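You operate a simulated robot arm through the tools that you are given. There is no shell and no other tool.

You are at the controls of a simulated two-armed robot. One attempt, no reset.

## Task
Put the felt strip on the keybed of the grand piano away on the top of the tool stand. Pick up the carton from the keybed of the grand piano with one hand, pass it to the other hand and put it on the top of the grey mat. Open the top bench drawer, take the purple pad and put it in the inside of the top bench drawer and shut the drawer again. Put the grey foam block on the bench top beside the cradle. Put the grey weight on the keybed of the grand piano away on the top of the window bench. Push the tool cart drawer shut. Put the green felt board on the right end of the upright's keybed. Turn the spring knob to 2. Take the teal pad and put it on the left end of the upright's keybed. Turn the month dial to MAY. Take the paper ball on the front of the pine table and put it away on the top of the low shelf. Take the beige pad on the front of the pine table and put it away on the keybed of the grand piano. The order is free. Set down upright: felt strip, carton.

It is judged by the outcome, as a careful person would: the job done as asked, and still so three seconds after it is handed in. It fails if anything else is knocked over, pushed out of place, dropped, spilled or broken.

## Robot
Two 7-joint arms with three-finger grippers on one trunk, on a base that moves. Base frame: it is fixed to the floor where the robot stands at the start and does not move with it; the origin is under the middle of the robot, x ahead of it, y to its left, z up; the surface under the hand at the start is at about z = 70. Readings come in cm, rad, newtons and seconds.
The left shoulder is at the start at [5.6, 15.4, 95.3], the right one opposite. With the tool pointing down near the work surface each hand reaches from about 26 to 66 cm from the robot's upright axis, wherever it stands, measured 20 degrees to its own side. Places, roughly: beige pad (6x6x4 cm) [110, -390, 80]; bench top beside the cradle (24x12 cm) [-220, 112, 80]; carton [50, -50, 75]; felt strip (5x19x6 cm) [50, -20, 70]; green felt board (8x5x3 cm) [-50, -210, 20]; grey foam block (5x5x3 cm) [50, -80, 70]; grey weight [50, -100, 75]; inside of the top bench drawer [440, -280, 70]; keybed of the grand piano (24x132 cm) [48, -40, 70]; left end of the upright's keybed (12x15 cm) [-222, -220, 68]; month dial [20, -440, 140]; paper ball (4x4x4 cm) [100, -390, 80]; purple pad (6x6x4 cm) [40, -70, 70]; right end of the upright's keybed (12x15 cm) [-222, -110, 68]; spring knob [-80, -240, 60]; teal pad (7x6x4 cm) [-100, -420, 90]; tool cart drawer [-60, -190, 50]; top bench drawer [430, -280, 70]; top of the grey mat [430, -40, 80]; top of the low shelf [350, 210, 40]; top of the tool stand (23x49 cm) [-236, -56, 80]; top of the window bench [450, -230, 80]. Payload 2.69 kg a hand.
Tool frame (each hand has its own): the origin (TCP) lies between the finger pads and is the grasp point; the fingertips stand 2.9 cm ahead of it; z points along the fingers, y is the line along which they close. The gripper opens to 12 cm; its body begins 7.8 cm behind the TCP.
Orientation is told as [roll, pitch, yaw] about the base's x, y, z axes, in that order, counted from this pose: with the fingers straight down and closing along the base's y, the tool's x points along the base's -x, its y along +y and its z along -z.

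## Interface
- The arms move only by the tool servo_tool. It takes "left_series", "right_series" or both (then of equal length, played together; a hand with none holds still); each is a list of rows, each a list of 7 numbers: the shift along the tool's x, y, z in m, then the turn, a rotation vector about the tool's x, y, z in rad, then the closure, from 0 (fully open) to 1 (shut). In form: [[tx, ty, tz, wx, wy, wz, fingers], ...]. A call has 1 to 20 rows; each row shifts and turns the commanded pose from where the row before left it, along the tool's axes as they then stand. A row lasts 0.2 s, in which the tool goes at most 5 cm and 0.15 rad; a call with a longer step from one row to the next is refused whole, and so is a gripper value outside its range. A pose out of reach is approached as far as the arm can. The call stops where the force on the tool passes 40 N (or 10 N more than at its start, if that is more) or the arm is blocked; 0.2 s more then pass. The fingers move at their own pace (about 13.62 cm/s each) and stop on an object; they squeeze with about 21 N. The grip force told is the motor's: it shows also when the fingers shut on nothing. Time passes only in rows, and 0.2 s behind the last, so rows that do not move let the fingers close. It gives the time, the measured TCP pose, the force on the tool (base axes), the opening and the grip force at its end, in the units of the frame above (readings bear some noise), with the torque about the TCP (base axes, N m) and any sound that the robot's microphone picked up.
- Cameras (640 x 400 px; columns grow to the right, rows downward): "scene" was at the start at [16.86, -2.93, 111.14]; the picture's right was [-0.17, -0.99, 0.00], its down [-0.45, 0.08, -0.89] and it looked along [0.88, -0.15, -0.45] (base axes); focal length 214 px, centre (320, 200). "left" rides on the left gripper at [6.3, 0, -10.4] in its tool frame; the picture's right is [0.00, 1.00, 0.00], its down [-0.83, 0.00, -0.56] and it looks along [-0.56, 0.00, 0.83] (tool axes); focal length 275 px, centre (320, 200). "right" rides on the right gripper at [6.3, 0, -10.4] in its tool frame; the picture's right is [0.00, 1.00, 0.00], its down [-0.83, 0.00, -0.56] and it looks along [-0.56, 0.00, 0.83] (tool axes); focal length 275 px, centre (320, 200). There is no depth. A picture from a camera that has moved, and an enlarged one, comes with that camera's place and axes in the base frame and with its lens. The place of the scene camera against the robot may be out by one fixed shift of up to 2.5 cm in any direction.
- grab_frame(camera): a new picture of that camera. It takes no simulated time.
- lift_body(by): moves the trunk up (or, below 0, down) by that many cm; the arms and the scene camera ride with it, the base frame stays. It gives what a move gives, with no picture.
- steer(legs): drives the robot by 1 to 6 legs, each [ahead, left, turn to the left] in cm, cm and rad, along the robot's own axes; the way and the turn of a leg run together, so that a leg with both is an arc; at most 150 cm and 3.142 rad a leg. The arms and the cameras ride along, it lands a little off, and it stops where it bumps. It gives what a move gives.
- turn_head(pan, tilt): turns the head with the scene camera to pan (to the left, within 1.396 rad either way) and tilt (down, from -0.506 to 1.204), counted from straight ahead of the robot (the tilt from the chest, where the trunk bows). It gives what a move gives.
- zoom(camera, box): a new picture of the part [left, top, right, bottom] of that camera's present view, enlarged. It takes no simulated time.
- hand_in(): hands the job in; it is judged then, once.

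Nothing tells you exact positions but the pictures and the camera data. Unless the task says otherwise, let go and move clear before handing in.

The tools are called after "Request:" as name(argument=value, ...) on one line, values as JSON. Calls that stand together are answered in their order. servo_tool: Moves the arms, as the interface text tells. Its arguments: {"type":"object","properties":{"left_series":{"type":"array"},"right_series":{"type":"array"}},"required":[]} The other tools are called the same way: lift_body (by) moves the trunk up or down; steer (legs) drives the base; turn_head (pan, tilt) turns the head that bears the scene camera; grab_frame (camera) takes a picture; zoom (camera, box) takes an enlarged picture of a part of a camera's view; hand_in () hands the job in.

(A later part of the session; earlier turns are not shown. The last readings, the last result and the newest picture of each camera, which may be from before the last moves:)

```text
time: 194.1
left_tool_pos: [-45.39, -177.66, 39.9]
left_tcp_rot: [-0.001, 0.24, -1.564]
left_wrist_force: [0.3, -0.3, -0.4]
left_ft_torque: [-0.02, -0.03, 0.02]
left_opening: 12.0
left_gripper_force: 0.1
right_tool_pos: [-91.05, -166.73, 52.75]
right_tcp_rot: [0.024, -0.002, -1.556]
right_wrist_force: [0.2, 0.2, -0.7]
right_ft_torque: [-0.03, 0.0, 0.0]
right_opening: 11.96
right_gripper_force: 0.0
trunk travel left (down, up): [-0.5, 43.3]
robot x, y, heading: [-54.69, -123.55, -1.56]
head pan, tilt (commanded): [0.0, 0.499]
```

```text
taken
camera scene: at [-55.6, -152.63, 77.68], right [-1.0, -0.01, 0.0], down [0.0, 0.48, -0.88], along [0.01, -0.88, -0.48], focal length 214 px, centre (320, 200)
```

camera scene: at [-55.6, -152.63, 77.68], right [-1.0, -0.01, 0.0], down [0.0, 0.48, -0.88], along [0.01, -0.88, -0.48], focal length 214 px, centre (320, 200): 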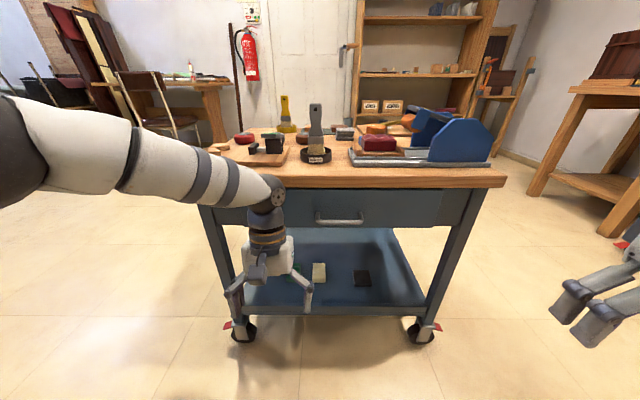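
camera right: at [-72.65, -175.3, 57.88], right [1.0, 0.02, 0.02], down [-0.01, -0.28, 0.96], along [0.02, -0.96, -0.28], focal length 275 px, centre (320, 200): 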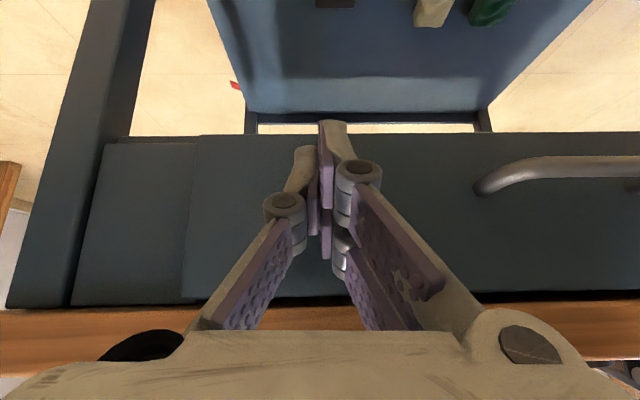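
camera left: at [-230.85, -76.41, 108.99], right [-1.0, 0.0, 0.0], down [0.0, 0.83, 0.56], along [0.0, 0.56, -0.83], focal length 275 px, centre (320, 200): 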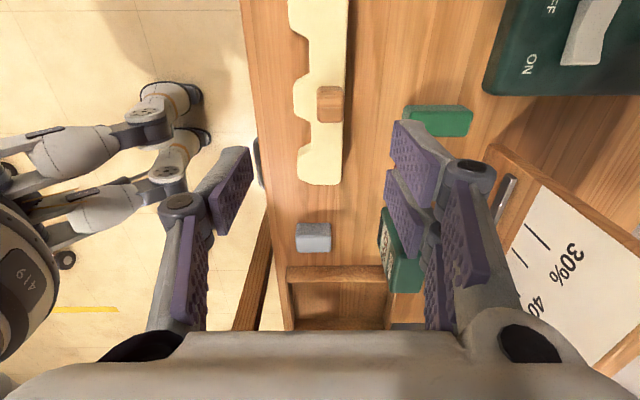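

Request:
servo_tool(left_series=[[0, 0, 0, 0, -0.137, 0, 0], [0, 0, 0, 0, -0.137, 0, 0], [0, 0, 0, 0, -0.137, 0, 0], [0, 0, 0, 0, -0.137, 0, 0], [0, 0, 0, 0, -0.137, 0, 0], [0, 0, 0, 0, -0.137, 0, 0], [0, 0, 0, 0, -0.137, 0, 0], [0, 0, 0, 0, 0, 0, 0]])

Request:
grab_frame(camera="left")

Request:
grab_frame(camera="scene")

```text
time: 195.9
left_tool_pos: [-45.5, -177.76, 40.17]
left_tcp_rot: [-0.003, -0.717, -1.563]
left_wrist_force: [0.4, 0.5, -0.7]
left_ft_torque: [-0.03, 0.0, -0.01]
left_opening: 11.99
left_gripper_force: 0.0
right_tool_pos: [-91.03, -166.71, 52.75]
right_tcp_rot: [0.023, -0.001, -1.553]
right_wrist_force: [0.3, 0.3, 0.1]
right_ft_torque: [-0.03, 0.01, -0.01]
right_opening: 11.99
right_gripper_force: 0.1
trunk travel left (down, up): [-0.5, 43.3]
robot x, y, heading: [-54.6, -123.41, -1.561]
head pan, tilt (commanded): [0.0, 0.499]
```

```text
taken
camera left: at [-45.41, -166.24, 43.91], right [1.0, 0.0, 0.0], down [0.0, -0.26, 0.97], along [0.0, -0.97, -0.26], focal length 275 px, centre (320, 200)
```

left: 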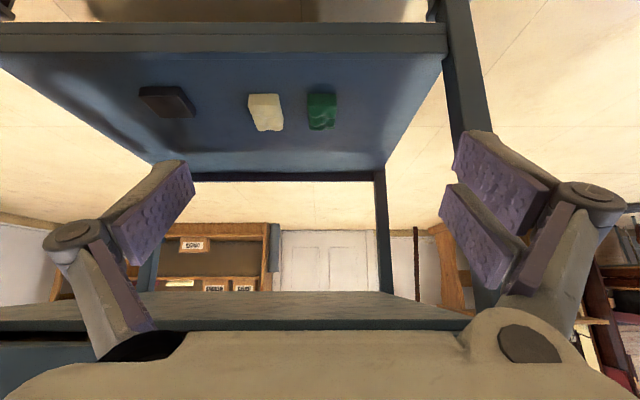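

```text
taken
camera scene: at [-55.62, -152.64, 77.68], right [-1.0, -0.01, 0.0], down [0.0, 0.48, -0.88], along [0.01, -0.88, -0.48], focal length 214 px, centre (320, 200)
```

scene: 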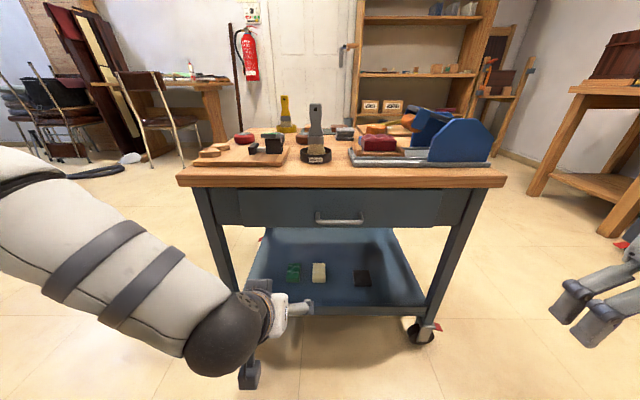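

The board is at about (−45.3, −205), shelf floor z ≈ 17 with a rim to z ≈ 20, and a cream block is close on its −x side, so I pre-close the fingers. I first move the right hand out of the way and lower the left hand to just above rim height.

Request:
servo_tool(right_series=[[0.02, -0.03, -0.03, 0, 0, 0, 0], [0.02, -0.03, -0.03, 0, 0, 0, 0], [0.02, -0.03, -0.03, 0, 0, 0, 0], [0, -0.03, -0.03, 0, 0, 0, 0], [0, 0, 0, 0, 0, 0, 0]], left_series=[[0.0262, 0.001, 0.0302, 0, 0, 0, 0.45], [0.0262, 0.001, 0.0302, 0, 0, 0, 0.45], [0.0262, 0.001, 0.0302, 0, 0, 0, 0.45], [0.0262, 0.001, 0.0302, 0, 0, 0, 0.45], [0, 0, 0, 0, 0, 0, 0.45]])

Request:
grab_frame(camera="left")

Request:
grab_frame(camera="scene")

```text
time: 197.1
left_tool_pos: [-45.26, -177.7, 24.15]
left_tcp_rot: [-0.003, -0.716, -1.565]
left_wrist_force: [-0.1, 0.6, 0.0]
left_ft_torque: [-0.04, 0.0, 0.03]
left_opening: 6.6
left_gripper_force: 0.1
right_tool_pos: [-101.45, -165.73, 55.97]
right_tcp_rot: [0.022, -0.003, -1.557]
right_wrist_force: [-0.4, -0.6, -0.1]
right_ft_torque: [0.01, -0.02, -0.02]
right_opening: 11.98
right_gripper_force: 0.0
right hand out of reach, approached as far as the arm can: row 2, 3, 4
trunk travel left (down, up): [-0.5, 43.3]
robot x, y, heading: [-54.86, -123.69, -1.563]
head pan, tilt (commanded): [0.0, 0.499]
```

```text
taken
camera left: at [-45.06, -166.22, 27.93], right [1.0, 0.0, 0.0], down [0.0, -0.26, 0.97], along [0.0, -0.97, -0.26], focal length 275 px, centre (320, 200)
```

left: 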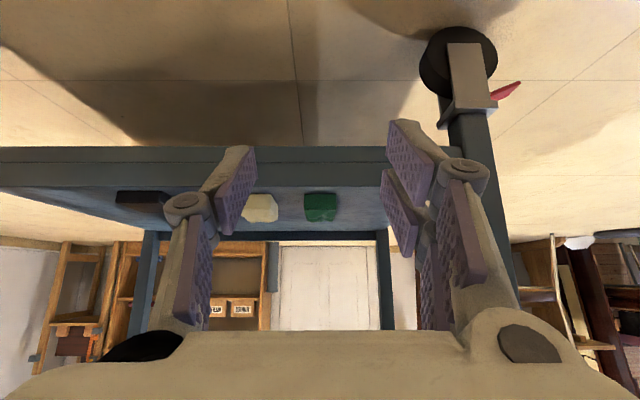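

```text
taken
camera scene: at [-55.61, -152.64, 77.68], right [-1.0, -0.01, 0.0], down [0.0, 0.48, -0.88], along [0.01, -0.88, -0.48], focal length 214 px, centre (320, 200)
```

scene: 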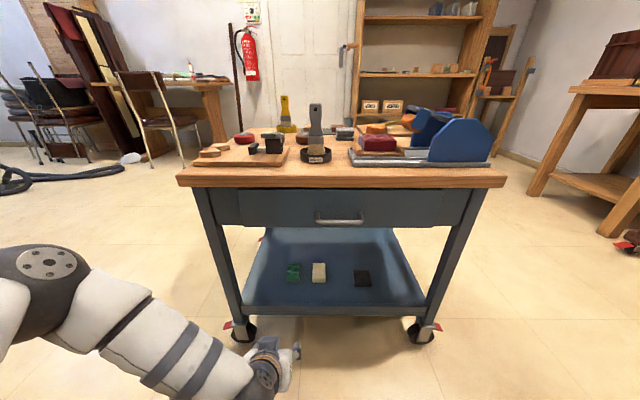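

The forearm comes in from the left at the moment; I stretch the arm further forward before entering so it stays clear of the cart leg.

Request:
servo_tool(left_series=[[-0.0251, 0, 0.0219, 0, 0, 0, 0.45], [-0.0251, 0, 0.0219, 0, 0, 0, 0.45], [-0.0251, 0, 0.0219, 0, 0, 0, 0.45], [0, 0, 0, 0, 0, 0, 0.45]])

Request:
grab_frame(camera="scene")

Request:
grab_frame(camera="left")

```text
time: 198.1
left_tool_pos: [-45.23, -187.63, 24.28]
left_tcp_rot: [-0.002, -0.716, -1.564]
left_wrist_force: [-0.4, 0.4, -0.3]
left_ft_torque: [-0.04, -0.02, 0.02]
left_opening: 6.59
left_gripper_force: 0.2
right_tool_pos: [-101.43, -165.75, 56.1]
right_tcp_rot: [0.022, -0.001, -1.554]
right_wrist_force: [-0.3, -0.1, 0.3]
right_ft_torque: [0.02, 0.0, -0.01]
right_opening: 12.0
right_gripper_force: 0.1
trunk travel left (down, up): [-0.5, 43.3]
robot x, y, heading: [-55.25, -124.15, -1.566]
head pan, tilt (commanded): [0.0, 0.499]
```

```text
taken
camera scene: at [-55.61, -152.64, 77.68], right [-1.0, -0.01, 0.0], down [0.0, 0.48, -0.88], along [0.01, -0.88, -0.48], focal length 214 px, centre (320, 200)
```

scene: 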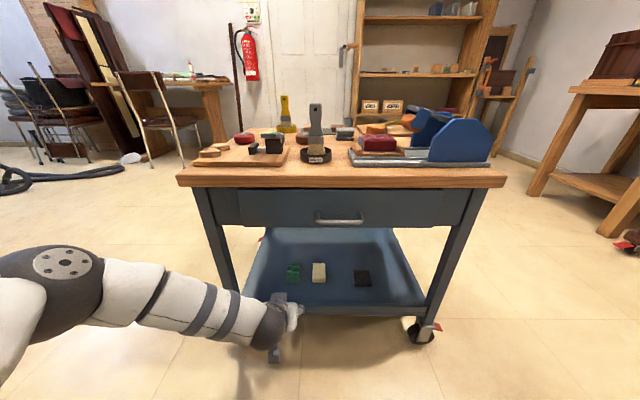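

```text
taken
camera left: at [-45.11, -176.21, 27.94], right [1.0, 0.0, 0.0], down [0.0, -0.26, 0.97], along [0.0, -0.97, -0.26], focal length 275 px, centre (320, 200)
```

left: 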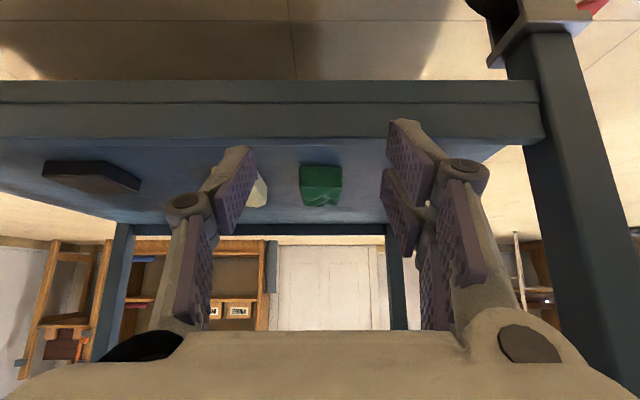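

Request:
steer(legs=[[-14, 0, 0]])

Request:
servo_tool(left_series=[[-0.0251, 0, 0.0219, 0, 0, 0, 0.45], [-0.0251, 0, 0.0219, 0, 0, 0, 0.45], [-0.0251, 0, 0.0219, 0, 0, 0, 0.45], [-0.0251, 0, 0.0219, 0, 0, 0, 0.45], [0, 0, 0, 0, 0, 0, 0.45]])

Request:
grab_frame(camera="scene")

```text
time: 199.4
left_tool_pos: [-45.2, -173.56, 24.17]
left_tcp_rot: [-0.002, -0.718, -1.562]
left_wrist_force: [0.7, 1.0, 0.0]
left_ft_torque: [0.0, 0.02, 0.02]
left_opening: 6.6
left_gripper_force: 0.1
right_tool_pos: [-101.44, -151.77, 55.99]
right_tcp_rot: [0.023, -0.001, -1.553]
right_wrist_force: [-0.7, -1.1, 0.2]
right_ft_torque: [0.02, -0.01, -0.02]
right_opening: 11.98
right_gripper_force: 0.0
trunk travel left (down, up): [-0.5, 43.3]
robot x, y, heading: [-54.72, -109.39, -1.562]
head pan, tilt (commanded): [0.0, 0.499]
```

```text
time: 200.6
left_tool_pos: [-45.1, -186.95, 24.22]
left_tcp_rot: [0.001, -0.716, -1.563]
left_wrist_force: [-0.3, -0.2, 0.6]
left_ft_torque: [0.01, 0.0, -0.04]
left_opening: 6.61
left_gripper_force: 0.0
right_tool_pos: [-101.42, -151.81, 55.9]
right_tcp_rot: [0.023, -0.002, -1.554]
right_wrist_force: [-0.3, -0.2, 0.1]
right_ft_torque: [-0.02, 0.0, 0.01]
right_opening: 12.0
right_gripper_force: 0.0
trunk travel left (down, up): [-0.5, 43.3]
robot x, y, heading: [-55.42, -109.73, -1.569]
head pan, tilt (commanded): [0.0, 0.499]
```

```text
taken
camera scene: at [-55.69, -138.58, 77.68], right [-1.0, -0.01, 0.0], down [0.0, 0.48, -0.88], along [0.01, -0.88, -0.48], focal length 214 px, centre (320, 200)
```

scene: 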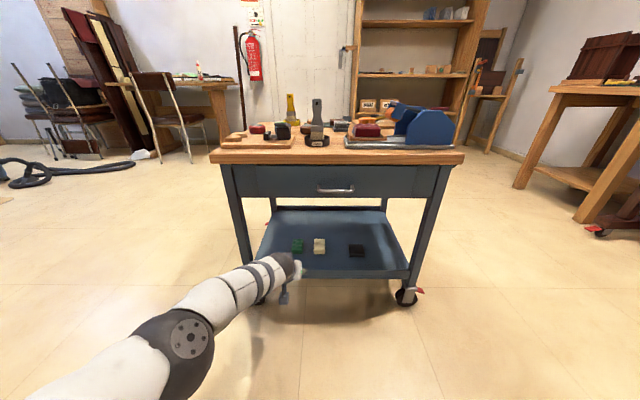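

Now the forearm comes almost straight from the front. I drive forward so the hand slides over the rim into the shelf.

Request:
steer(legs=[[10, 0, 0]])

Request:
grab_frame(camera="left")

Request:
grab_frame(camera="scene")

```text
time: 201.8
left_tool_pos: [-44.89, -196.91, 24.14]
left_tcp_rot: [-0.002, -0.717, -1.562]
left_wrist_force: [0.7, 0.1, 0.2]
left_ft_torque: [-0.01, -0.01, 0.0]
left_opening: 6.58
left_gripper_force: 0.0
right_tool_pos: [-101.37, -161.67, 56.0]
right_tcp_rot: [0.023, -0.001, -1.552]
right_wrist_force: [0.3, 0.0, -0.6]
right_ft_torque: [-0.03, 0.0, 0.02]
right_opening: 12.01
right_gripper_force: 0.1
trunk travel left (down, up): [-0.5, 43.3]
robot x, y, heading: [-55.08, -119.56, -1.561]
head pan, tilt (commanded): [0.0, 0.499]
```

```text
taken
camera left: at [-44.83, -185.4, 27.92], right [1.0, 0.0, 0.0], down [0.0, -0.26, 0.97], along [0.0, -0.97, -0.26], focal length 275 px, centre (320, 200)
```

left: 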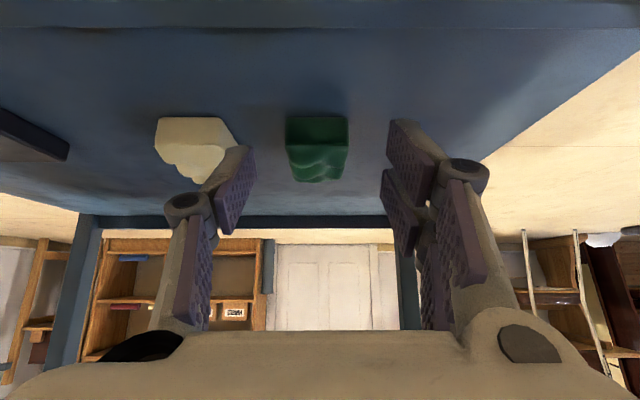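

```text
taken
camera scene: at [-55.58, -148.48, 77.68], right [-1.0, -0.01, 0.0], down [0.0, 0.48, -0.88], along [0.01, -0.88, -0.48], focal length 214 px, centre (320, 200)
```

scene: 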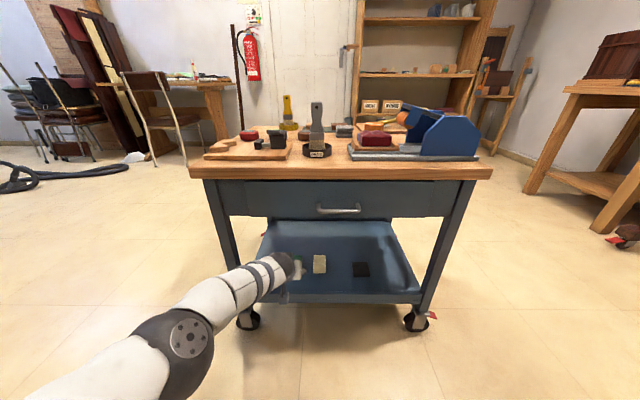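

The board is dead ahead (x −47.3…−42.8, front end y ≈ −203). I drive 9 cm further so the fingers straddle it.

Request:
steer(legs=[[9, 0, 0]])

Request:
grab_frame(camera="left")

Request:
grab_frame(camera="scene")

```text
time: 202.8
left_tool_pos: [-45.08, -205.74, 24.05]
left_tcp_rot: [-0.001, -0.719, -1.566]
left_wrist_force: [-0.4, -0.2, 0.0]
left_ft_torque: [-0.01, 0.0, -0.03]
left_opening: 6.62
left_gripper_force: 0.0
right_tool_pos: [-101.43, -170.18, 56.01]
right_tcp_rot: [0.022, -0.003, -1.555]
right_wrist_force: [-0.7, -0.8, 0.6]
right_ft_torque: [-0.04, -0.01, 0.0]
right_opening: 11.99
right_gripper_force: 0.1
trunk travel left (down, up): [-0.5, 43.3]
robot x, y, heading: [-54.87, -128.65, -1.564]
head pan, tilt (commanded): [0.0, 0.499]
```

```text
taken
camera left: at [-44.96, -194.17, 27.92], right [1.0, 0.0, 0.0], down [0.0, -0.26, 0.97], along [0.0, -0.97, -0.26], focal length 275 px, centre (320, 200)
```

left: 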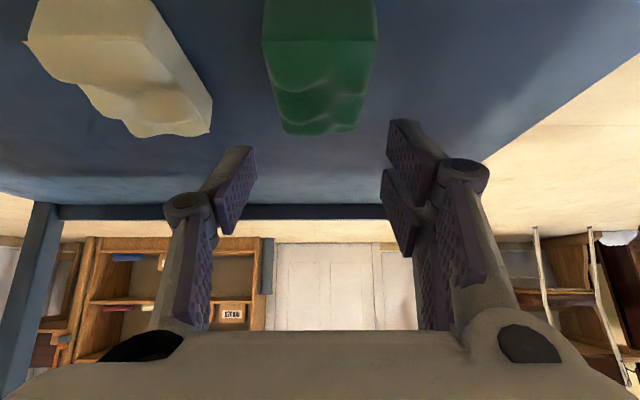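

```text
taken
camera scene: at [-55.59, -157.23, 77.68], right [-1.0, -0.01, 0.0], down [0.0, 0.48, -0.88], along [0.01, -0.88, -0.48], focal length 214 px, centre (320, 200)
```

scene: 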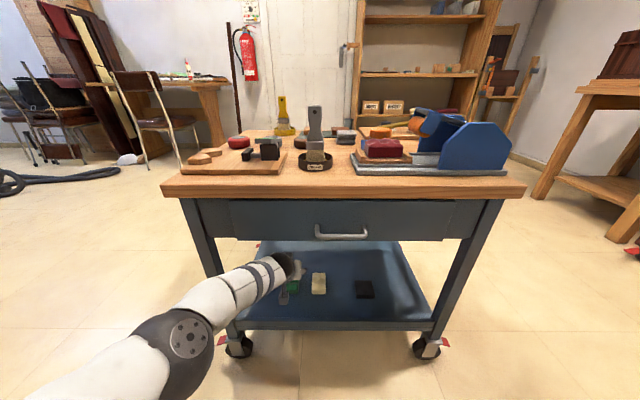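

Centred over the board. I lower 3.6 cm and close gently.

Request:
servo_tool(left_series=[[0.0066, 0, 0.0075, 0, 0, 0, 0.45], [0.0066, 0, 0.0075, 0, 0, 0, 0.45], [0.0066, 0, 0.0075, 0, 0, 0, 0.45], [0.0039, 0, 0.0045, 0, 0, 0, 0.45], [0, 0, 0, 0, 0, 0, 0.45]])

Request:
grab_frame(camera="left")

```text
time: 204.0
left_tool_pos: [-45.1, -205.69, 24.1]
left_tcp_rot: [-0.002, -0.717, -1.565]
left_wrist_force: [0.2, 0.7, -0.7]
left_ft_torque: [-0.01, 0.0, 0.03]
left_opening: 6.61
left_gripper_force: 0.0
left hand out of reach, approached as far as the arm can: row 1, 2, 3, 4
right_tool_pos: [-101.43, -170.24, 55.99]
right_tcp_rot: [0.023, 0.0, -1.558]
right_wrist_force: [-0.3, 0.2, -0.1]
right_ft_torque: [0.0, 0.01, 0.01]
right_opening: 11.98
right_gripper_force: 0.0
trunk travel left (down, up): [-0.5, 43.3]
robot x, y, heading: [-54.81, -128.52, -1.563]
head pan, tilt (commanded): [0.0, 0.499]
```

```text
taken
camera left: at [-44.96, -194.18, 27.91], right [1.0, 0.0, 0.0], down [0.0, -0.26, 0.97], along [0.0, -0.97, -0.26], focal length 275 px, centre (320, 200)
```

left: 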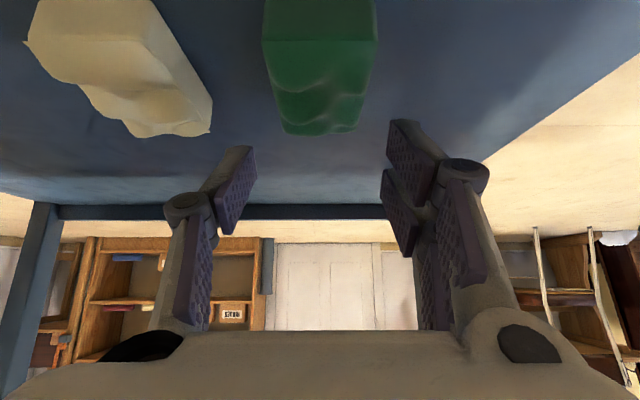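

The arm is at full stretch. I pull the hand back 7 cm, drive 7 cm nearer, and then lower.

Request:
servo_tool(left_series=[[0.0264, 0, -0.023, 0, 0, 0, 0.45], [0.0264, 0, -0.023, 0, 0, 0, 0.45], [0, 0, 0, 0, 0, 0, 0.45]])

Request:
steer(legs=[[7.3, 0, 0]])

Request:
grab_frame(camera="left")

Request:
grab_frame(camera="scene")

```text
time: 204.8
left_tool_pos: [-45.13, -198.7, 24.26]
left_tcp_rot: [-0.001, -0.718, -1.566]
left_wrist_force: [0.3, 0.3, -0.2]
left_ft_torque: [0.03, -0.02, -0.02]
left_opening: 6.62
left_gripper_force: 0.0
right_tool_pos: [-101.37, -170.27, 55.91]
right_tcp_rot: [0.022, -0.002, -1.555]
right_wrist_force: [0.4, -0.3, -0.3]
right_ft_torque: [0.04, 0.0, -0.01]
right_opening: 11.99
right_gripper_force: 0.1
trunk travel left (down, up): [-0.5, 43.3]
robot x, y, heading: [-55.24, -128.15, -1.563]
head pan, tilt (commanded): [0.0, 0.499]
```

```text
time: 206.1
left_tool_pos: [-45.12, -204.98, 23.58]
left_tcp_rot: [0.001, -0.7, -1.572]
left_wrist_force: [-0.3, 0.0, 0.2]
left_ft_torque: [-0.03, 0.01, -0.01]
left_opening: 6.6
left_gripper_force: 0.1
right_tool_pos: [-101.21, -177.66, 55.92]
right_tcp_rot: [0.023, -0.004, -1.553]
right_wrist_force: [-0.6, -0.3, -0.4]
right_ft_torque: [0.0, 0.0, -0.01]
right_opening: 12.02
right_gripper_force: 0.1
trunk travel left (down, up): [-0.5, 43.3]
robot x, y, heading: [-55.07, -135.79, -1.566]
head pan, tilt (commanded): [0.0, 0.499]
stopped in leg 1: the robot was blocked; the commanded pose is now the measured one
```

```text
taken
camera left: at [-45.1, -193.62, 27.49], right [1.0, 0.0, 0.0], down [0.0, -0.28, 0.96], along [0.0, -0.96, -0.28], focal length 275 px, centre (320, 200)
```

left: 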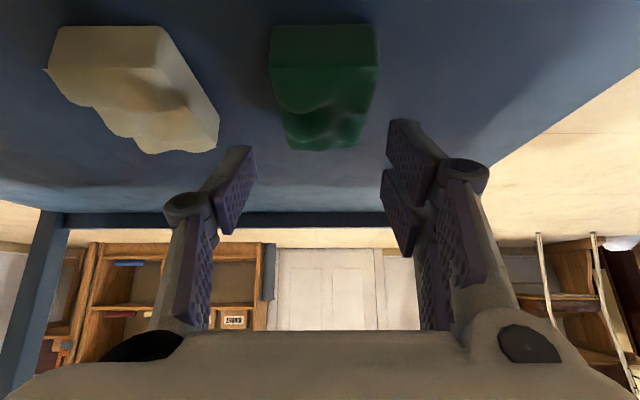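

```text
taken
camera scene: at [-55.47, -164.5, 77.68], right [-1.0, -0.01, 0.0], down [0.0, 0.48, -0.88], along [0.01, -0.88, -0.48], focal length 214 px, centre (320, 200)
```

scene: 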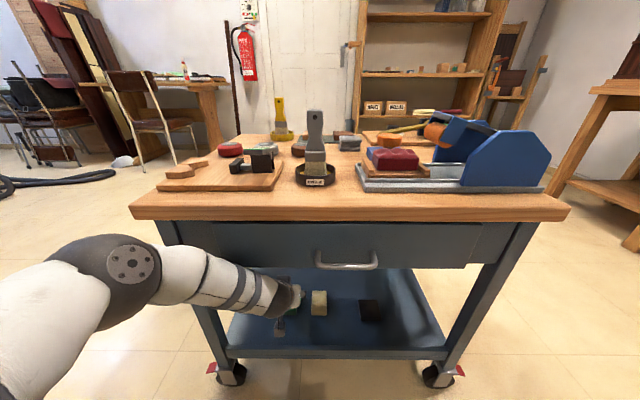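

The forearm touched the cart's front-left leg, so I stop. I back straight out, shift the base to the right so the forearm enters nearer the middle, and try again.

Request:
steer(legs=[[-26, 0, 0]])

Request:
grab_frame(camera="scene")

Request:
grab_frame(camera="left")

```text
time: 207.9
left_tool_pos: [-45.41, -179.58, 23.53]
left_tcp_rot: [0.001, -0.7, -1.572]
left_wrist_force: [-0.7, -1.2, -0.5]
left_ft_torque: [-0.01, -0.02, 0.01]
left_opening: 6.62
left_gripper_force: 0.1
right_tool_pos: [-101.54, -152.29, 55.91]
right_tcp_rot: [0.021, -0.005, -1.553]
right_wrist_force: [0.7, 0.7, 0.4]
right_ft_torque: [0.02, 0.02, 0.02]
right_opening: 12.0
right_gripper_force: 0.1
trunk travel left (down, up): [-0.5, 43.3]
robot x, y, heading: [-55.26, -110.74, -1.561]
head pan, tilt (commanded): [0.0, 0.499]
```

```text
taken
camera scene: at [-55.68, -139.05, 77.67], right [-1.0, -0.01, 0.0], down [0.0, 0.48, -0.88], along [0.01, -0.88, -0.48], focal length 214 px, centre (320, 200)
```

scene: 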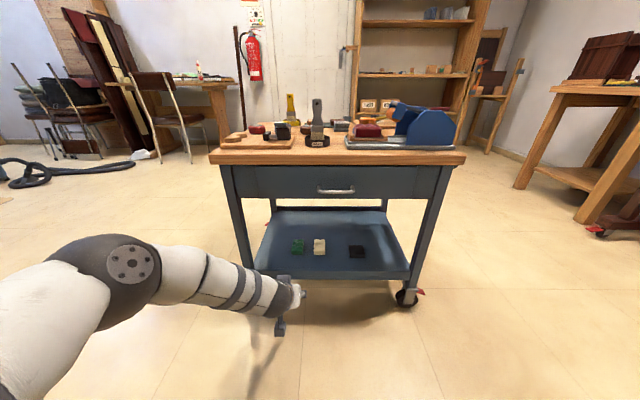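

```text
taken
camera left: at [-45.27, -168.17, 27.47], right [1.0, 0.0, 0.0], down [0.0, -0.28, 0.96], along [0.0, -0.96, -0.28], focal length 275 px, centre (320, 200)
```

left: 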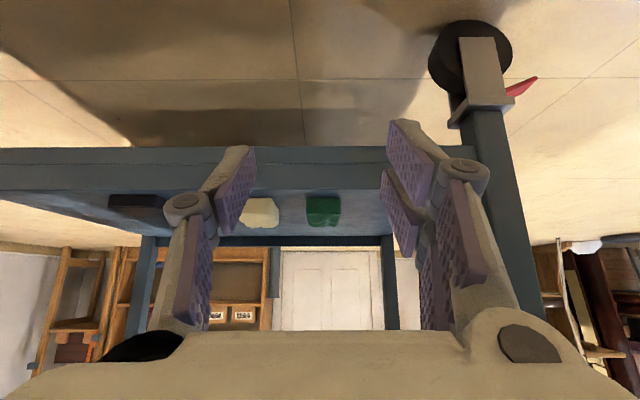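

The cart hasn't moved. I shift the base 18 cm to the right and bring the left hand back across to x ≈ −45.

Request:
steer(legs=[[0, -18, 0]])

Request:
servo_tool(left_series=[[0, 0.045, 0, 0, 0, 0, 0.45], [0, 0.045, 0, 0, 0, 0, 0.45], [0, 0.045, 0, 0, 0, 0, 0.45], [0, 0.045, 0, 0, 0, 0, 0.45], [0, 0, 0, 0, 0, 0, 0.45]])

Request:
grab_frame(camera="scene")

Request:
grab_frame(camera="left")

```text
time: 209.9
left_tool_pos: [-63.16, -179.91, 23.5]
left_tcp_rot: [-0.001, -0.699, -1.571]
left_wrist_force: [-0.4, 0.1, -0.8]
left_ft_torque: [0.0, 0.02, 0.0]
left_opening: 6.63
left_gripper_force: 0.1
right_tool_pos: [-119.07, -152.39, 56.0]
right_tcp_rot: [0.022, -0.003, -1.552]
right_wrist_force: [-0.1, -0.2, 0.3]
right_ft_torque: [0.0, 0.02, -0.01]
right_opening: 11.99
right_gripper_force: 0.0
trunk travel left (down, up): [-0.5, 43.3]
robot x, y, heading: [-73.02, -110.63, -1.563]
head pan, tilt (commanded): [0.0, 0.499]
```

```text
time: 211.1
left_tool_pos: [-45.11, -179.73, 23.53]
left_tcp_rot: [0.0, -0.699, -1.57]
left_wrist_force: [0.1, -1.0, -0.5]
left_ft_torque: [0.0, -0.04, -0.01]
left_opening: 6.63
left_gripper_force: 0.1
right_tool_pos: [-119.12, -152.44, 55.97]
right_tcp_rot: [0.022, -0.004, -1.554]
right_wrist_force: [-0.5, 0.2, 0.0]
right_ft_torque: [0.0, 0.03, -0.03]
right_opening: 12.02
right_gripper_force: 0.2
trunk travel left (down, up): [-0.5, 43.3]
robot x, y, heading: [-72.27, -110.27, -1.564]
head pan, tilt (commanded): [0.0, 0.499]
```

```text
taken
camera scene: at [-73.34, -139.21, 77.68], right [-1.0, -0.01, 0.0], down [0.0, 0.48, -0.88], along [0.01, -0.88, -0.48], focal length 214 px, centre (320, 200)
```

scene: 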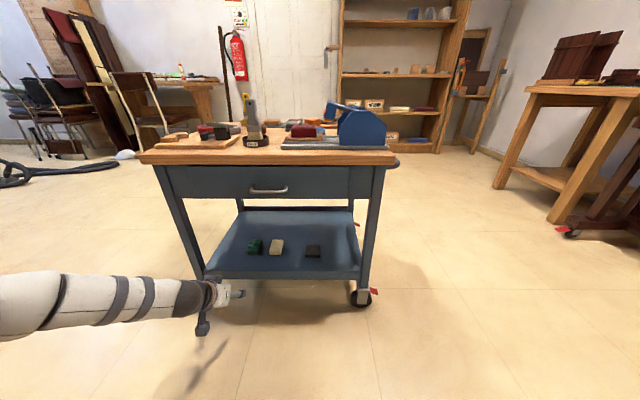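

```text
taken
camera left: at [-45.01, -168.25, 27.45], right [1.0, 0.0, 0.0], down [0.0, -0.28, 0.96], along [0.0, -0.96, -0.28], focal length 275 px, centre (320, 200)
```

left: 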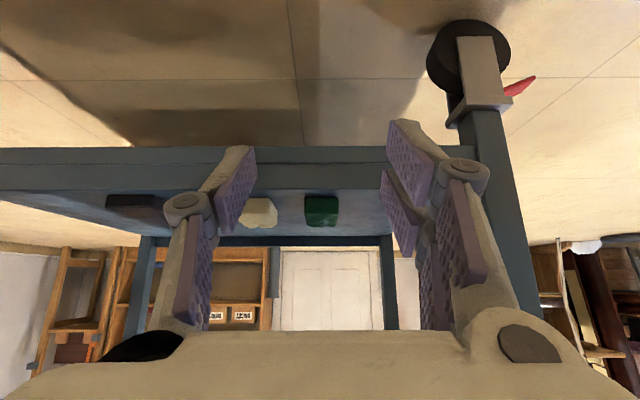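

Request:
servo_tool(left_series=[[-0.0229, 0, 0.0193, 0, 0, 0, 0.45], [0.0, 0, 0, 0, 0, 0, 0.45]])

Request:
turn_head(pan=0.5, tilt=0.6)

Request:
grab_frame(camera="scene")

```text
time: 211.7
left_tool_pos: [-45.23, -182.85, 23.51]
left_tcp_rot: [-0.001, -0.698, -1.572]
left_wrist_force: [-0.5, 0.2, 0.1]
left_ft_torque: [0.0, 0.01, -0.02]
left_opening: 6.63
left_gripper_force: 0.1
right_tool_pos: [-119.1, -152.32, 56.07]
right_tcp_rot: [0.023, -0.004, -1.553]
right_wrist_force: [-0.4, 0.3, -0.7]
right_ft_torque: [-0.02, 0.01, 0.02]
right_opening: 11.99
right_gripper_force: 0.0
trunk travel left (down, up): [-0.5, 43.3]
robot x, y, heading: [-73.09, -110.46, -1.563]
head pan, tilt (commanded): [0.0, 0.499]
```

```text
time: 212.6
left_tool_pos: [-45.14, -182.84, 23.58]
left_tcp_rot: [0.0, -0.7, -1.571]
left_wrist_force: [-0.5, -0.7, -0.5]
left_ft_torque: [0.0, 0.01, -0.03]
left_opening: 6.59
left_gripper_force: 0.0
right_tool_pos: [-119.07, -152.49, 55.99]
right_tcp_rot: [0.024, -0.004, -1.552]
right_wrist_force: [-0.2, -0.2, 0.3]
right_ft_torque: [-0.01, 0.0, -0.01]
right_opening: 12.01
right_gripper_force: 0.2
trunk travel left (down, up): [-0.5, 43.3]
robot x, y, heading: [-73.09, -110.56, -1.566]
head pan, tilt (commanded): [0.499, 0.6]
```

```text
taken
camera scene: at [-69.13, -137.84, 76.77], right [-0.87, -0.49, 0.0], down [-0.27, 0.49, -0.83], along [0.4, -0.72, -0.56], focal length 214 px, centre (320, 200)
```

scene: 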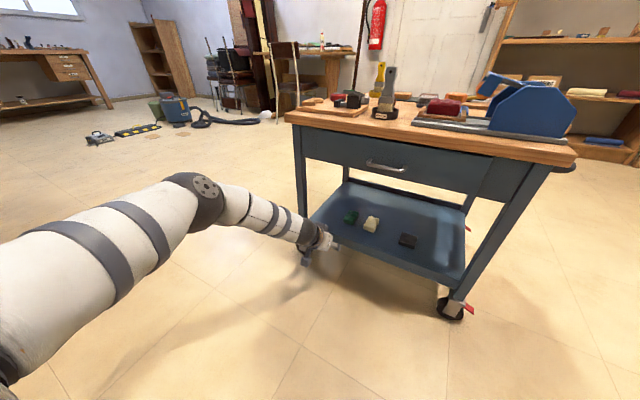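

I flatten the hand a little (so the wrist stays outside the cart) and drive in from this position; forearm and leg should stay several cm apart.

Request:
servo_tool(left_series=[[0, 0, 0, 0, -0.08, 0, 0.45], [0.0, 0, 0, 0, 0, 0, 0.45]])

Request:
steer(legs=[[14, 0, 0]])

Request:
grab_frame(camera="scene")

Request:
grab_frame(camera="left")

```text
time: 213.2
left_tool_pos: [-45.07, -182.72, 23.47]
left_tcp_rot: [-0.001, -0.778, -1.57]
left_wrist_force: [-0.8, -0.2, 0.7]
left_ft_torque: [0.0, 0.0, -0.01]
left_opening: 6.6
left_gripper_force: 0.0
right_tool_pos: [-118.97, -152.34, 56.03]
right_tcp_rot: [0.022, -0.003, -1.553]
right_wrist_force: [-0.3, 0.2, 0.5]
right_ft_torque: [0.01, -0.02, 0.0]
right_opening: 11.98
right_gripper_force: 0.1
trunk travel left (down, up): [-0.5, 43.3]
robot x, y, heading: [-72.68, -110.3, -1.564]
head pan, tilt (commanded): [0.499, 0.6]
```

```text
time: 214.6
left_tool_pos: [-45.03, -196.74, 23.52]
left_tcp_rot: [0.001, -0.78, -1.573]
left_wrist_force: [0.2, 0.3, 0.0]
left_ft_torque: [0.04, 0.0, 0.02]
left_opening: 6.56
left_gripper_force: 0.1
right_tool_pos: [-119.06, -166.33, 55.99]
right_tcp_rot: [0.022, -0.003, -1.552]
right_wrist_force: [0.2, 0.3, -0.6]
right_ft_torque: [-0.01, -0.03, 0.0]
right_opening: 12.0
right_gripper_force: 0.0
trunk travel left (down, up): [-0.5, 43.3]
robot x, y, heading: [-72.31, -124.23, -1.565]
head pan, tilt (commanded): [0.499, 0.6]
```

```text
taken
camera scene: at [-69.03, -151.76, 76.77], right [-0.87, -0.49, 0.0], down [-0.27, 0.49, -0.83], along [0.4, -0.72, -0.56], focal length 214 px, centre (320, 200)
```

scene: 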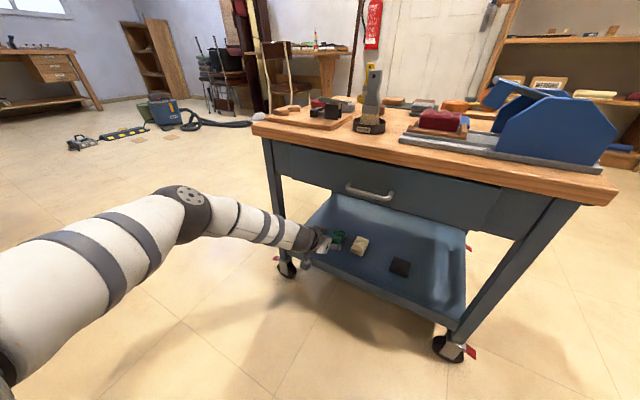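

```text
taken
camera left: at [-44.89, -185.06, 26.55], right [1.0, -0.01, 0.0], down [0.0, -0.2, 0.98], along [0.0, -0.98, -0.2], focal length 275 px, centre (320, 200)
```

left: 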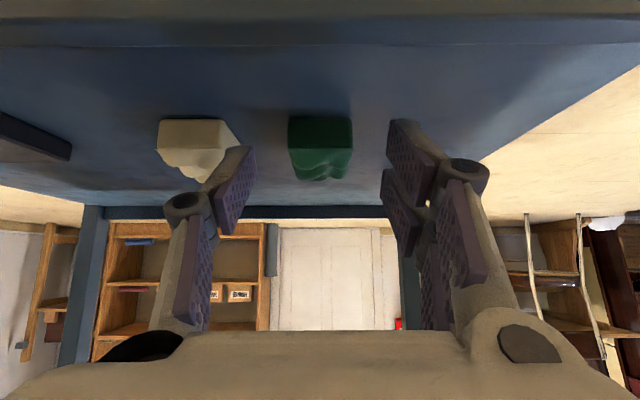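

Request:
steer(legs=[[7.3, 0, 0]])

Request:
grab_frame(camera="scene")

Request:
grab_frame(camera="left")

```text
time: 215.6
left_tool_pos: [-44.96, -204.15, 23.58]
left_tcp_rot: [0.0, -0.779, -1.573]
left_wrist_force: [0.6, 0.0, 0.7]
left_ft_torque: [0.01, 0.02, 0.02]
left_opening: 6.59
left_gripper_force: 0.1
right_tool_pos: [-118.95, -173.73, 56.1]
right_tcp_rot: [0.023, -0.003, -1.553]
right_wrist_force: [0.2, 0.4, 0.2]
right_ft_torque: [0.01, 0.03, 0.01]
right_opening: 12.0
right_gripper_force: 0.2
trunk travel left (down, up): [-0.5, 43.3]
robot x, y, heading: [-72.72, -131.71, -1.561]
head pan, tilt (commanded): [0.499, 0.6]
```

```text
taken
camera scene: at [-68.98, -159.23, 76.77], right [-0.87, -0.49, 0.0], down [-0.27, 0.49, -0.83], along [0.4, -0.72, -0.56], focal length 214 px, centre (320, 200)
```

scene: 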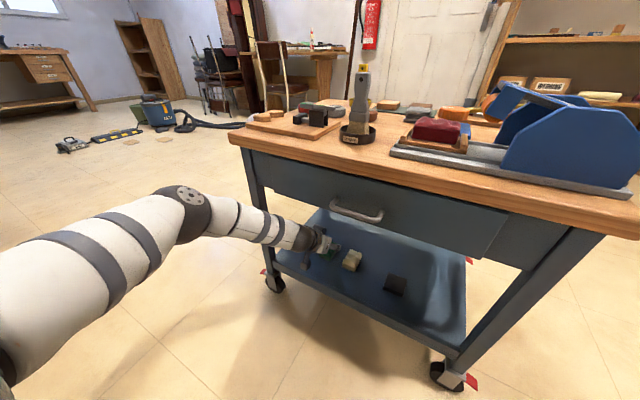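

```text
taken
camera left: at [-44.85, -192.54, 26.55], right [1.0, -0.01, 0.0], down [0.0, -0.2, 0.98], along [0.0, -0.98, -0.2], focal length 275 px, centre (320, 200)
```

left: 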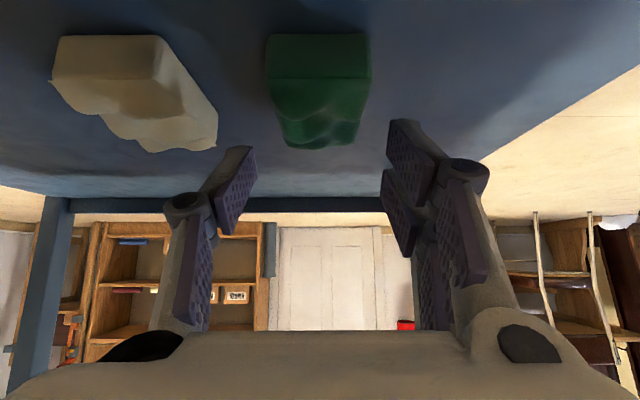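

No contact. Now I lower onto the board in small steps.

Request:
servo_tool(left_series=[[0.0056, 0, 0.0057, 0, 0, 0, 0.45], [0.0056, 0, 0.0057, 0, 0, 0, 0.45], [0.0056, 0, 0.0057, 0, 0, 0, 0.45], [0.0053, 0, 0.0053, 0, 0, 0, 0.45], [0, 0, 0, 0, 0, 0, 0.45]])

Request:
grab_frame(camera="left")

```text
time: 216.8
left_tool_pos: [-44.95, -204.27, 20.37]
left_tcp_rot: [-0.002, -0.781, -1.572]
left_wrist_force: [0.0, 0.9, 0.5]
left_ft_torque: [-0.05, -0.01, 0.01]
left_opening: 6.61
left_gripper_force: 0.6
right_tool_pos: [-118.9, -173.73, 55.98]
right_tcp_rot: [0.023, -0.003, -1.554]
right_wrist_force: [0.2, -0.7, -0.3]
right_ft_torque: [0.01, -0.03, -0.01]
right_opening: 11.99
right_gripper_force: 0.0
trunk travel left (down, up): [-0.5, 43.3]
robot x, y, heading: [-72.97, -131.73, -1.564]
head pan, tilt (commanded): [0.499, 0.6]
```

```text
taken
camera left: at [-44.85, -192.55, 23.44], right [1.0, -0.01, 0.0], down [0.0, -0.2, 0.98], along [0.0, -0.98, -0.2], focal length 275 px, centre (320, 200)
```

left: 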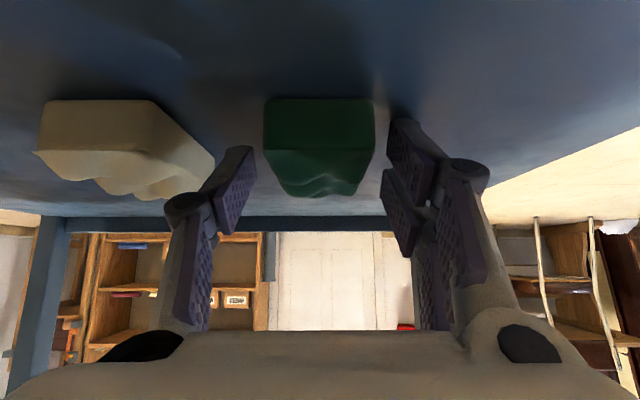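

Request:
servo_tool(left_series=[[0.0028, 0, 0.0028, 0, 0, 0, 0.45], [0.0028, 0, 0.0028, 0, 0, 0, 0.45], [0, 0, 0, 0, 0, 0, 0.45]])

```text
time: 217.6
left_tool_pos: [-44.83, -204.43, 20.09]
left_tcp_rot: [0.004, -0.79, -1.575]
left_wrist_force: [5.4, -9.7, 30.9]
left_ft_torque: [-0.36, -1.44, -0.44]
left_opening: 7.43
left_gripper_force: 5.0
right_tool_pos: [-118.86, -173.54, 56.0]
right_tcp_rot: [0.022, -0.004, -1.551]
right_wrist_force: [-0.3, 1.1, 1.6]
right_ft_torque: [0.03, 0.0, 0.0]
right_opening: 11.97
right_gripper_force: 0.0
trunk travel left (down, up): [-0.5, 43.3]
robot x, y, heading: [-73.0, -131.83, -1.563]
head pan, tilt (commanded): [0.499, 0.6]
```

The fingertips touched the shelf floor. I raise 3 mm and close.

Request:
servo_tool(left_series=[[-0.0021, 0, -0.0021, 0, 0, 0, 0.45], [0, 0, 0, 0, 0, 0, 0.5], [0, 0, 0, 0, 0, 0, 0.65], [0, 0, 0, 0, 0, 0, 1], [0, 0, 0, 0, 0, 0, 1], [0, 0, 0, 0, 0, 0, 1]])

Request:
grab_frame(camera="left")

```text
time: 218.5
left_tool_pos: [-44.21, -204.41, 20.55]
left_tcp_rot: [0.012, -0.791, -1.572]
left_wrist_force: [2.0, 5.2, 22.2]
left_ft_torque: [0.04, -0.68, 0.18]
left_opening: 4.55
left_gripper_force: 21.0
right_tool_pos: [-118.97, -173.69, 55.97]
right_tcp_rot: [0.023, -0.005, -1.551]
right_wrist_force: [-0.2, -0.5, 0.8]
right_ft_torque: [0.03, 0.01, -0.01]
right_opening: 12.0
right_gripper_force: 0.1
trunk travel left (down, up): [-0.5, 43.3]
robot x, y, heading: [-72.58, -132.0, -1.558]
head pan, tilt (commanded): [0.499, 0.6]
stopped in row 4 (left hand): the force on the tool passed its limit at 50 N (the readings are from after the stop); the commanded pose is now the measured one
```

```text
taken
camera left: at [-44.31, -192.74, 23.41], right [1.0, 0.0, 0.01], down [-0.01, -0.19, 0.98], along [0.01, -0.98, -0.19], focal length 275 px, centre (320, 200)
```

left: 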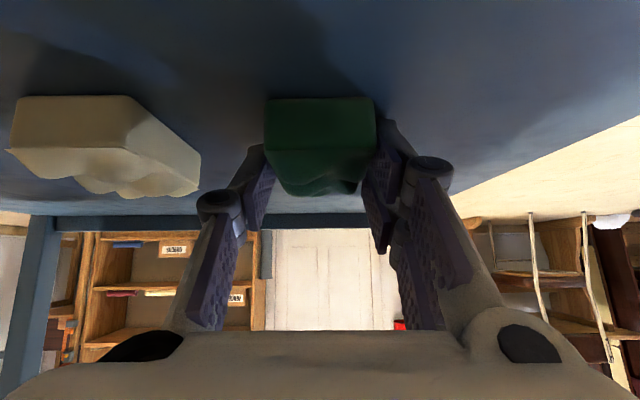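

The board is gripped (opening 4.55 cm). I lift it straight up out of the tray.

Request:
servo_tool(left_series=[[-0.0036, 0, -0.0035, 0, 0, 0, 1], [-0.0071, 0, -0.007, 0, 0, 0, 1], [-0.0071, 0, -0.007, 0, 0, 0, 1], [-0.0071, 0, -0.007, 0, 0, 0, 1], [-0.0071, 0, -0.007, 0, 0, 0, 1], [0, 0, 0, 0, 0, 0, 1]])

Request:
grab_frame(camera="left")

Request:
grab_frame(camera="scene")

```text
time: 219.9
left_tool_pos: [-44.53, -204.41, 24.6]
left_tcp_rot: [0.009, -0.784, -1.57]
left_wrist_force: [-0.4, -0.4, 0.2]
left_ft_torque: [-0.02, 0.02, 0.02]
left_opening: 4.51
left_gripper_force: 20.9
right_tool_pos: [-118.88, -173.78, 56.04]
right_tcp_rot: [0.022, -0.003, -1.551]
right_wrist_force: [-0.4, -0.3, -0.7]
right_ft_torque: [-0.01, 0.0, -0.02]
right_opening: 12.0
right_gripper_force: 0.1
trunk travel left (down, up): [-0.5, 43.3]
robot x, y, heading: [-72.67, -131.89, -1.565]
head pan, tilt (commanded): [0.499, 0.6]
```

```text
taken
camera left: at [-44.52, -192.66, 27.51], right [1.0, 0.0, 0.01], down [-0.01, -0.2, 0.98], along [0.0, -0.98, -0.2], focal length 275 px, centre (320, 200)
```

left: 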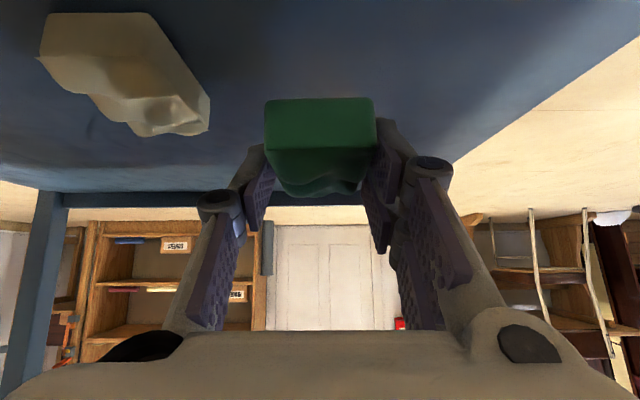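

```text
taken
camera scene: at [-68.92, -159.21, 76.77], right [-0.87, -0.49, 0.0], down [-0.28, 0.49, -0.83], along [0.4, -0.72, -0.56], focal length 214 px, centre (320, 200)
```

scene: 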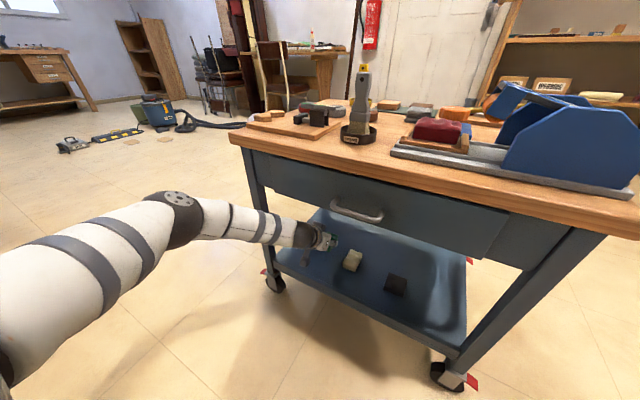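

Board is free of the tray. I raise slightly more and back out.

Request:
servo_tool(left_series=[[-0.0071, 0, -0.007, 0, 0, 0, 1], [-0.0071, 0, -0.007, 0, 0, 0, 1], [0, 0, 0, 0, 0, 0, 1]])

Request:
steer(legs=[[-30, 0, 0]])

Request:
grab_frame(camera="scene")

Request:
grab_frame(camera="left")

```text
time: 220.7
left_tool_pos: [-44.47, -204.3, 26.48]
left_tcp_rot: [0.009, -0.785, -1.572]
left_wrist_force: [-0.1, -0.3, 0.4]
left_ft_torque: [0.01, -0.01, -0.02]
left_opening: 4.51
left_gripper_force: 20.7
right_tool_pos: [-118.81, -173.83, 55.93]
right_tcp_rot: [0.023, -0.002, -1.551]
right_wrist_force: [0.1, -0.5, -0.1]
right_ft_torque: [0.01, -0.03, 0.01]
right_opening: 11.99
right_gripper_force: 0.0
trunk travel left (down, up): [-0.5, 43.3]
robot x, y, heading: [-72.6, -131.62, -1.561]
head pan, tilt (commanded): [0.499, 0.6]
```

```text
time: 222.7
left_tool_pos: [-44.83, -174.79, 26.47]
left_tcp_rot: [0.01, -0.783, -1.572]
left_wrist_force: [0.1, 1.1, -0.4]
left_ft_torque: [0.0, 0.03, 0.01]
left_opening: 4.52
left_gripper_force: 21.7
right_tool_pos: [-119.26, -144.06, 56.01]
right_tcp_rot: [0.023, -0.004, -1.555]
right_wrist_force: [1.2, 0.0, 0.1]
right_ft_torque: [0.0, 0.04, 0.02]
right_opening: 12.0
right_gripper_force: 0.0
trunk travel left (down, up): [-0.5, 43.3]
robot x, y, heading: [-72.7, -102.3, -1.562]
head pan, tilt (commanded): [0.499, 0.6]
```

```text
taken
camera scene: at [-69.22, -129.61, 76.76], right [-0.87, -0.48, 0.0], down [-0.27, 0.49, -0.83], along [0.4, -0.72, -0.56], focal length 214 px, centre (320, 200)
```

scene: 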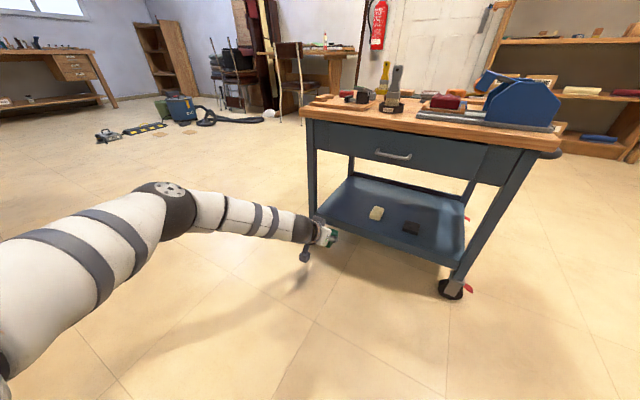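

```text
taken
camera left: at [-44.84, -163.08, 29.49], right [1.0, 0.0, 0.01], down [-0.01, -0.2, 0.98], along [0.0, -0.98, -0.2], focal length 275 px, centre (320, 200)
```

left: 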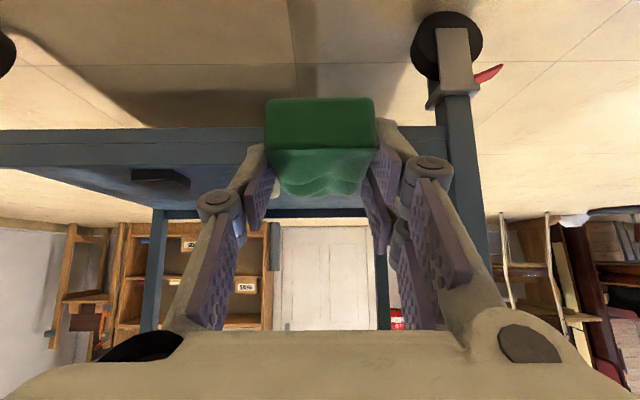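

The green board is out. I raise the trunk and bring the left hand up and in for travelling.

Request:
lift_body(by=28)

Request:
servo_tool(left_series=[[-0.0103, 0, -0.046, 0, 0, 0, 1], [-0.0103, 0, -0.046, 0, 0, 0, 1], [-0.0103, 0, -0.046, 0, 0, 0, 1], [-0.0103, 0, -0.046, 0, 0, 0, 1], [-0.0103, 0, -0.046, 0, 0.06, 0, 1], [-0.0103, 0, -0.04, 0, 0.06, 0, 1], [-0.0103, 0, -0.04, 0, 0.06, 0, 1], [-0.0103, 0, -0.04, 0, 0.06, 0, 1], [-0.0103, 0, -0.03, 0, 0.06, 0, 1], [0, 0, 0, 0, 0.06, 0, 1], [0, 0, 0, 0, 0.06, 0, 1]], right_series=[[0, 0, -0.01, 0, 0, 0, 0], [0, 0, -0.01, 0, 0, 0, 0], [0, 0, -0.01, 0, 0, 0, 0], [0, 0, 0, 0, 0, 0, 0], [0, 0, 0, 0, 0, 0, 0], [0, 0, 0, 0, 0, 0, 0], [0, 0, 0, 0, 0, 0, 0], [0, 0, 0, 0, 0, 0, 0], [0, 0, 0, 0, 0, 0, 0], [0, 0, 0, 0, 0, 0, 0], [0, 0, 0, 0, 0, 0, 0]])

Request:
turn_head(pan=0.0, tilt=0.4)

Request:
grab_frame(camera="scene")

```text
time: 225.5
left_tool_pos: [-44.86, -174.83, 54.56]
left_tcp_rot: [0.008, -0.784, -1.574]
left_wrist_force: [0.3, -0.3, 0.2]
left_ft_torque: [0.04, 0.01, -0.05]
left_opening: 4.51
left_gripper_force: 20.6
right_tool_pos: [-119.15, -144.05, 83.88]
right_tcp_rot: [0.022, -0.003, -1.554]
right_wrist_force: [-0.5, -0.2, -0.4]
right_ft_torque: [-0.02, -0.02, -0.03]
right_opening: 12.0
right_gripper_force: 0.1
trunk travel left (down, up): [-28.5, 15.3]
robot x, y, heading: [-73.19, -101.91, -1.564]
head pan, tilt (commanded): [0.499, 0.6]
```

```text
time: 227.9
left_tool_pos: [-44.98, -162.31, 74.26]
left_tcp_rot: [0.009, -0.601, -1.572]
left_wrist_force: [0.7, -0.3, -0.2]
left_ft_torque: [0.0, -0.02, -0.01]
left_opening: 4.5
left_gripper_force: 21.5
left hand out of reach, approached as far as the arm can: row 6, 7, 8, 9
right_tool_pos: [-119.18, -144.1, 86.97]
right_tcp_rot: [0.024, -0.004, -1.557]
right_wrist_force: [0.1, -0.6, 0.2]
right_ft_torque: [-0.01, -0.01, 0.04]
right_opening: 11.99
right_gripper_force: 0.1
trunk travel left (down, up): [-28.5, 15.3]
robot x, y, heading: [-72.66, -102.58, -1.561]
head pan, tilt (commanded): [0.499, 0.6]
```

```text
time: 228.9
left_tool_pos: [-45.02, -162.16, 74.42]
left_tcp_rot: [0.009, -0.604, -1.574]
left_wrist_force: [0.7, -0.8, -0.9]
left_ft_torque: [0.0, 0.02, 0.0]
left_opening: 4.5
left_gripper_force: 21.3
right_tool_pos: [-119.2, -144.12, 87.09]
right_tcp_rot: [0.022, -0.004, -1.557]
right_wrist_force: [-0.2, 0.0, -0.5]
right_ft_torque: [0.01, 0.0, 0.01]
right_opening: 12.0
right_gripper_force: 0.1
trunk travel left (down, up): [-28.5, 15.3]
robot x, y, heading: [-73.2, -101.92, -1.563]
head pan, tilt (commanded): [0.0, 0.4]
```

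```text
taken
camera scene: at [-73.49, -122.51, 107.66], right [-1.0, -0.01, 0.0], down [0.0, 0.39, -0.92], along [0.01, -0.92, -0.39], focal length 214 px, centre (320, 200)
```

scene: 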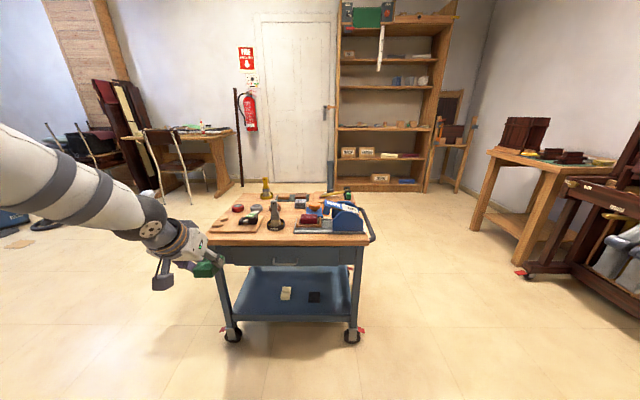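

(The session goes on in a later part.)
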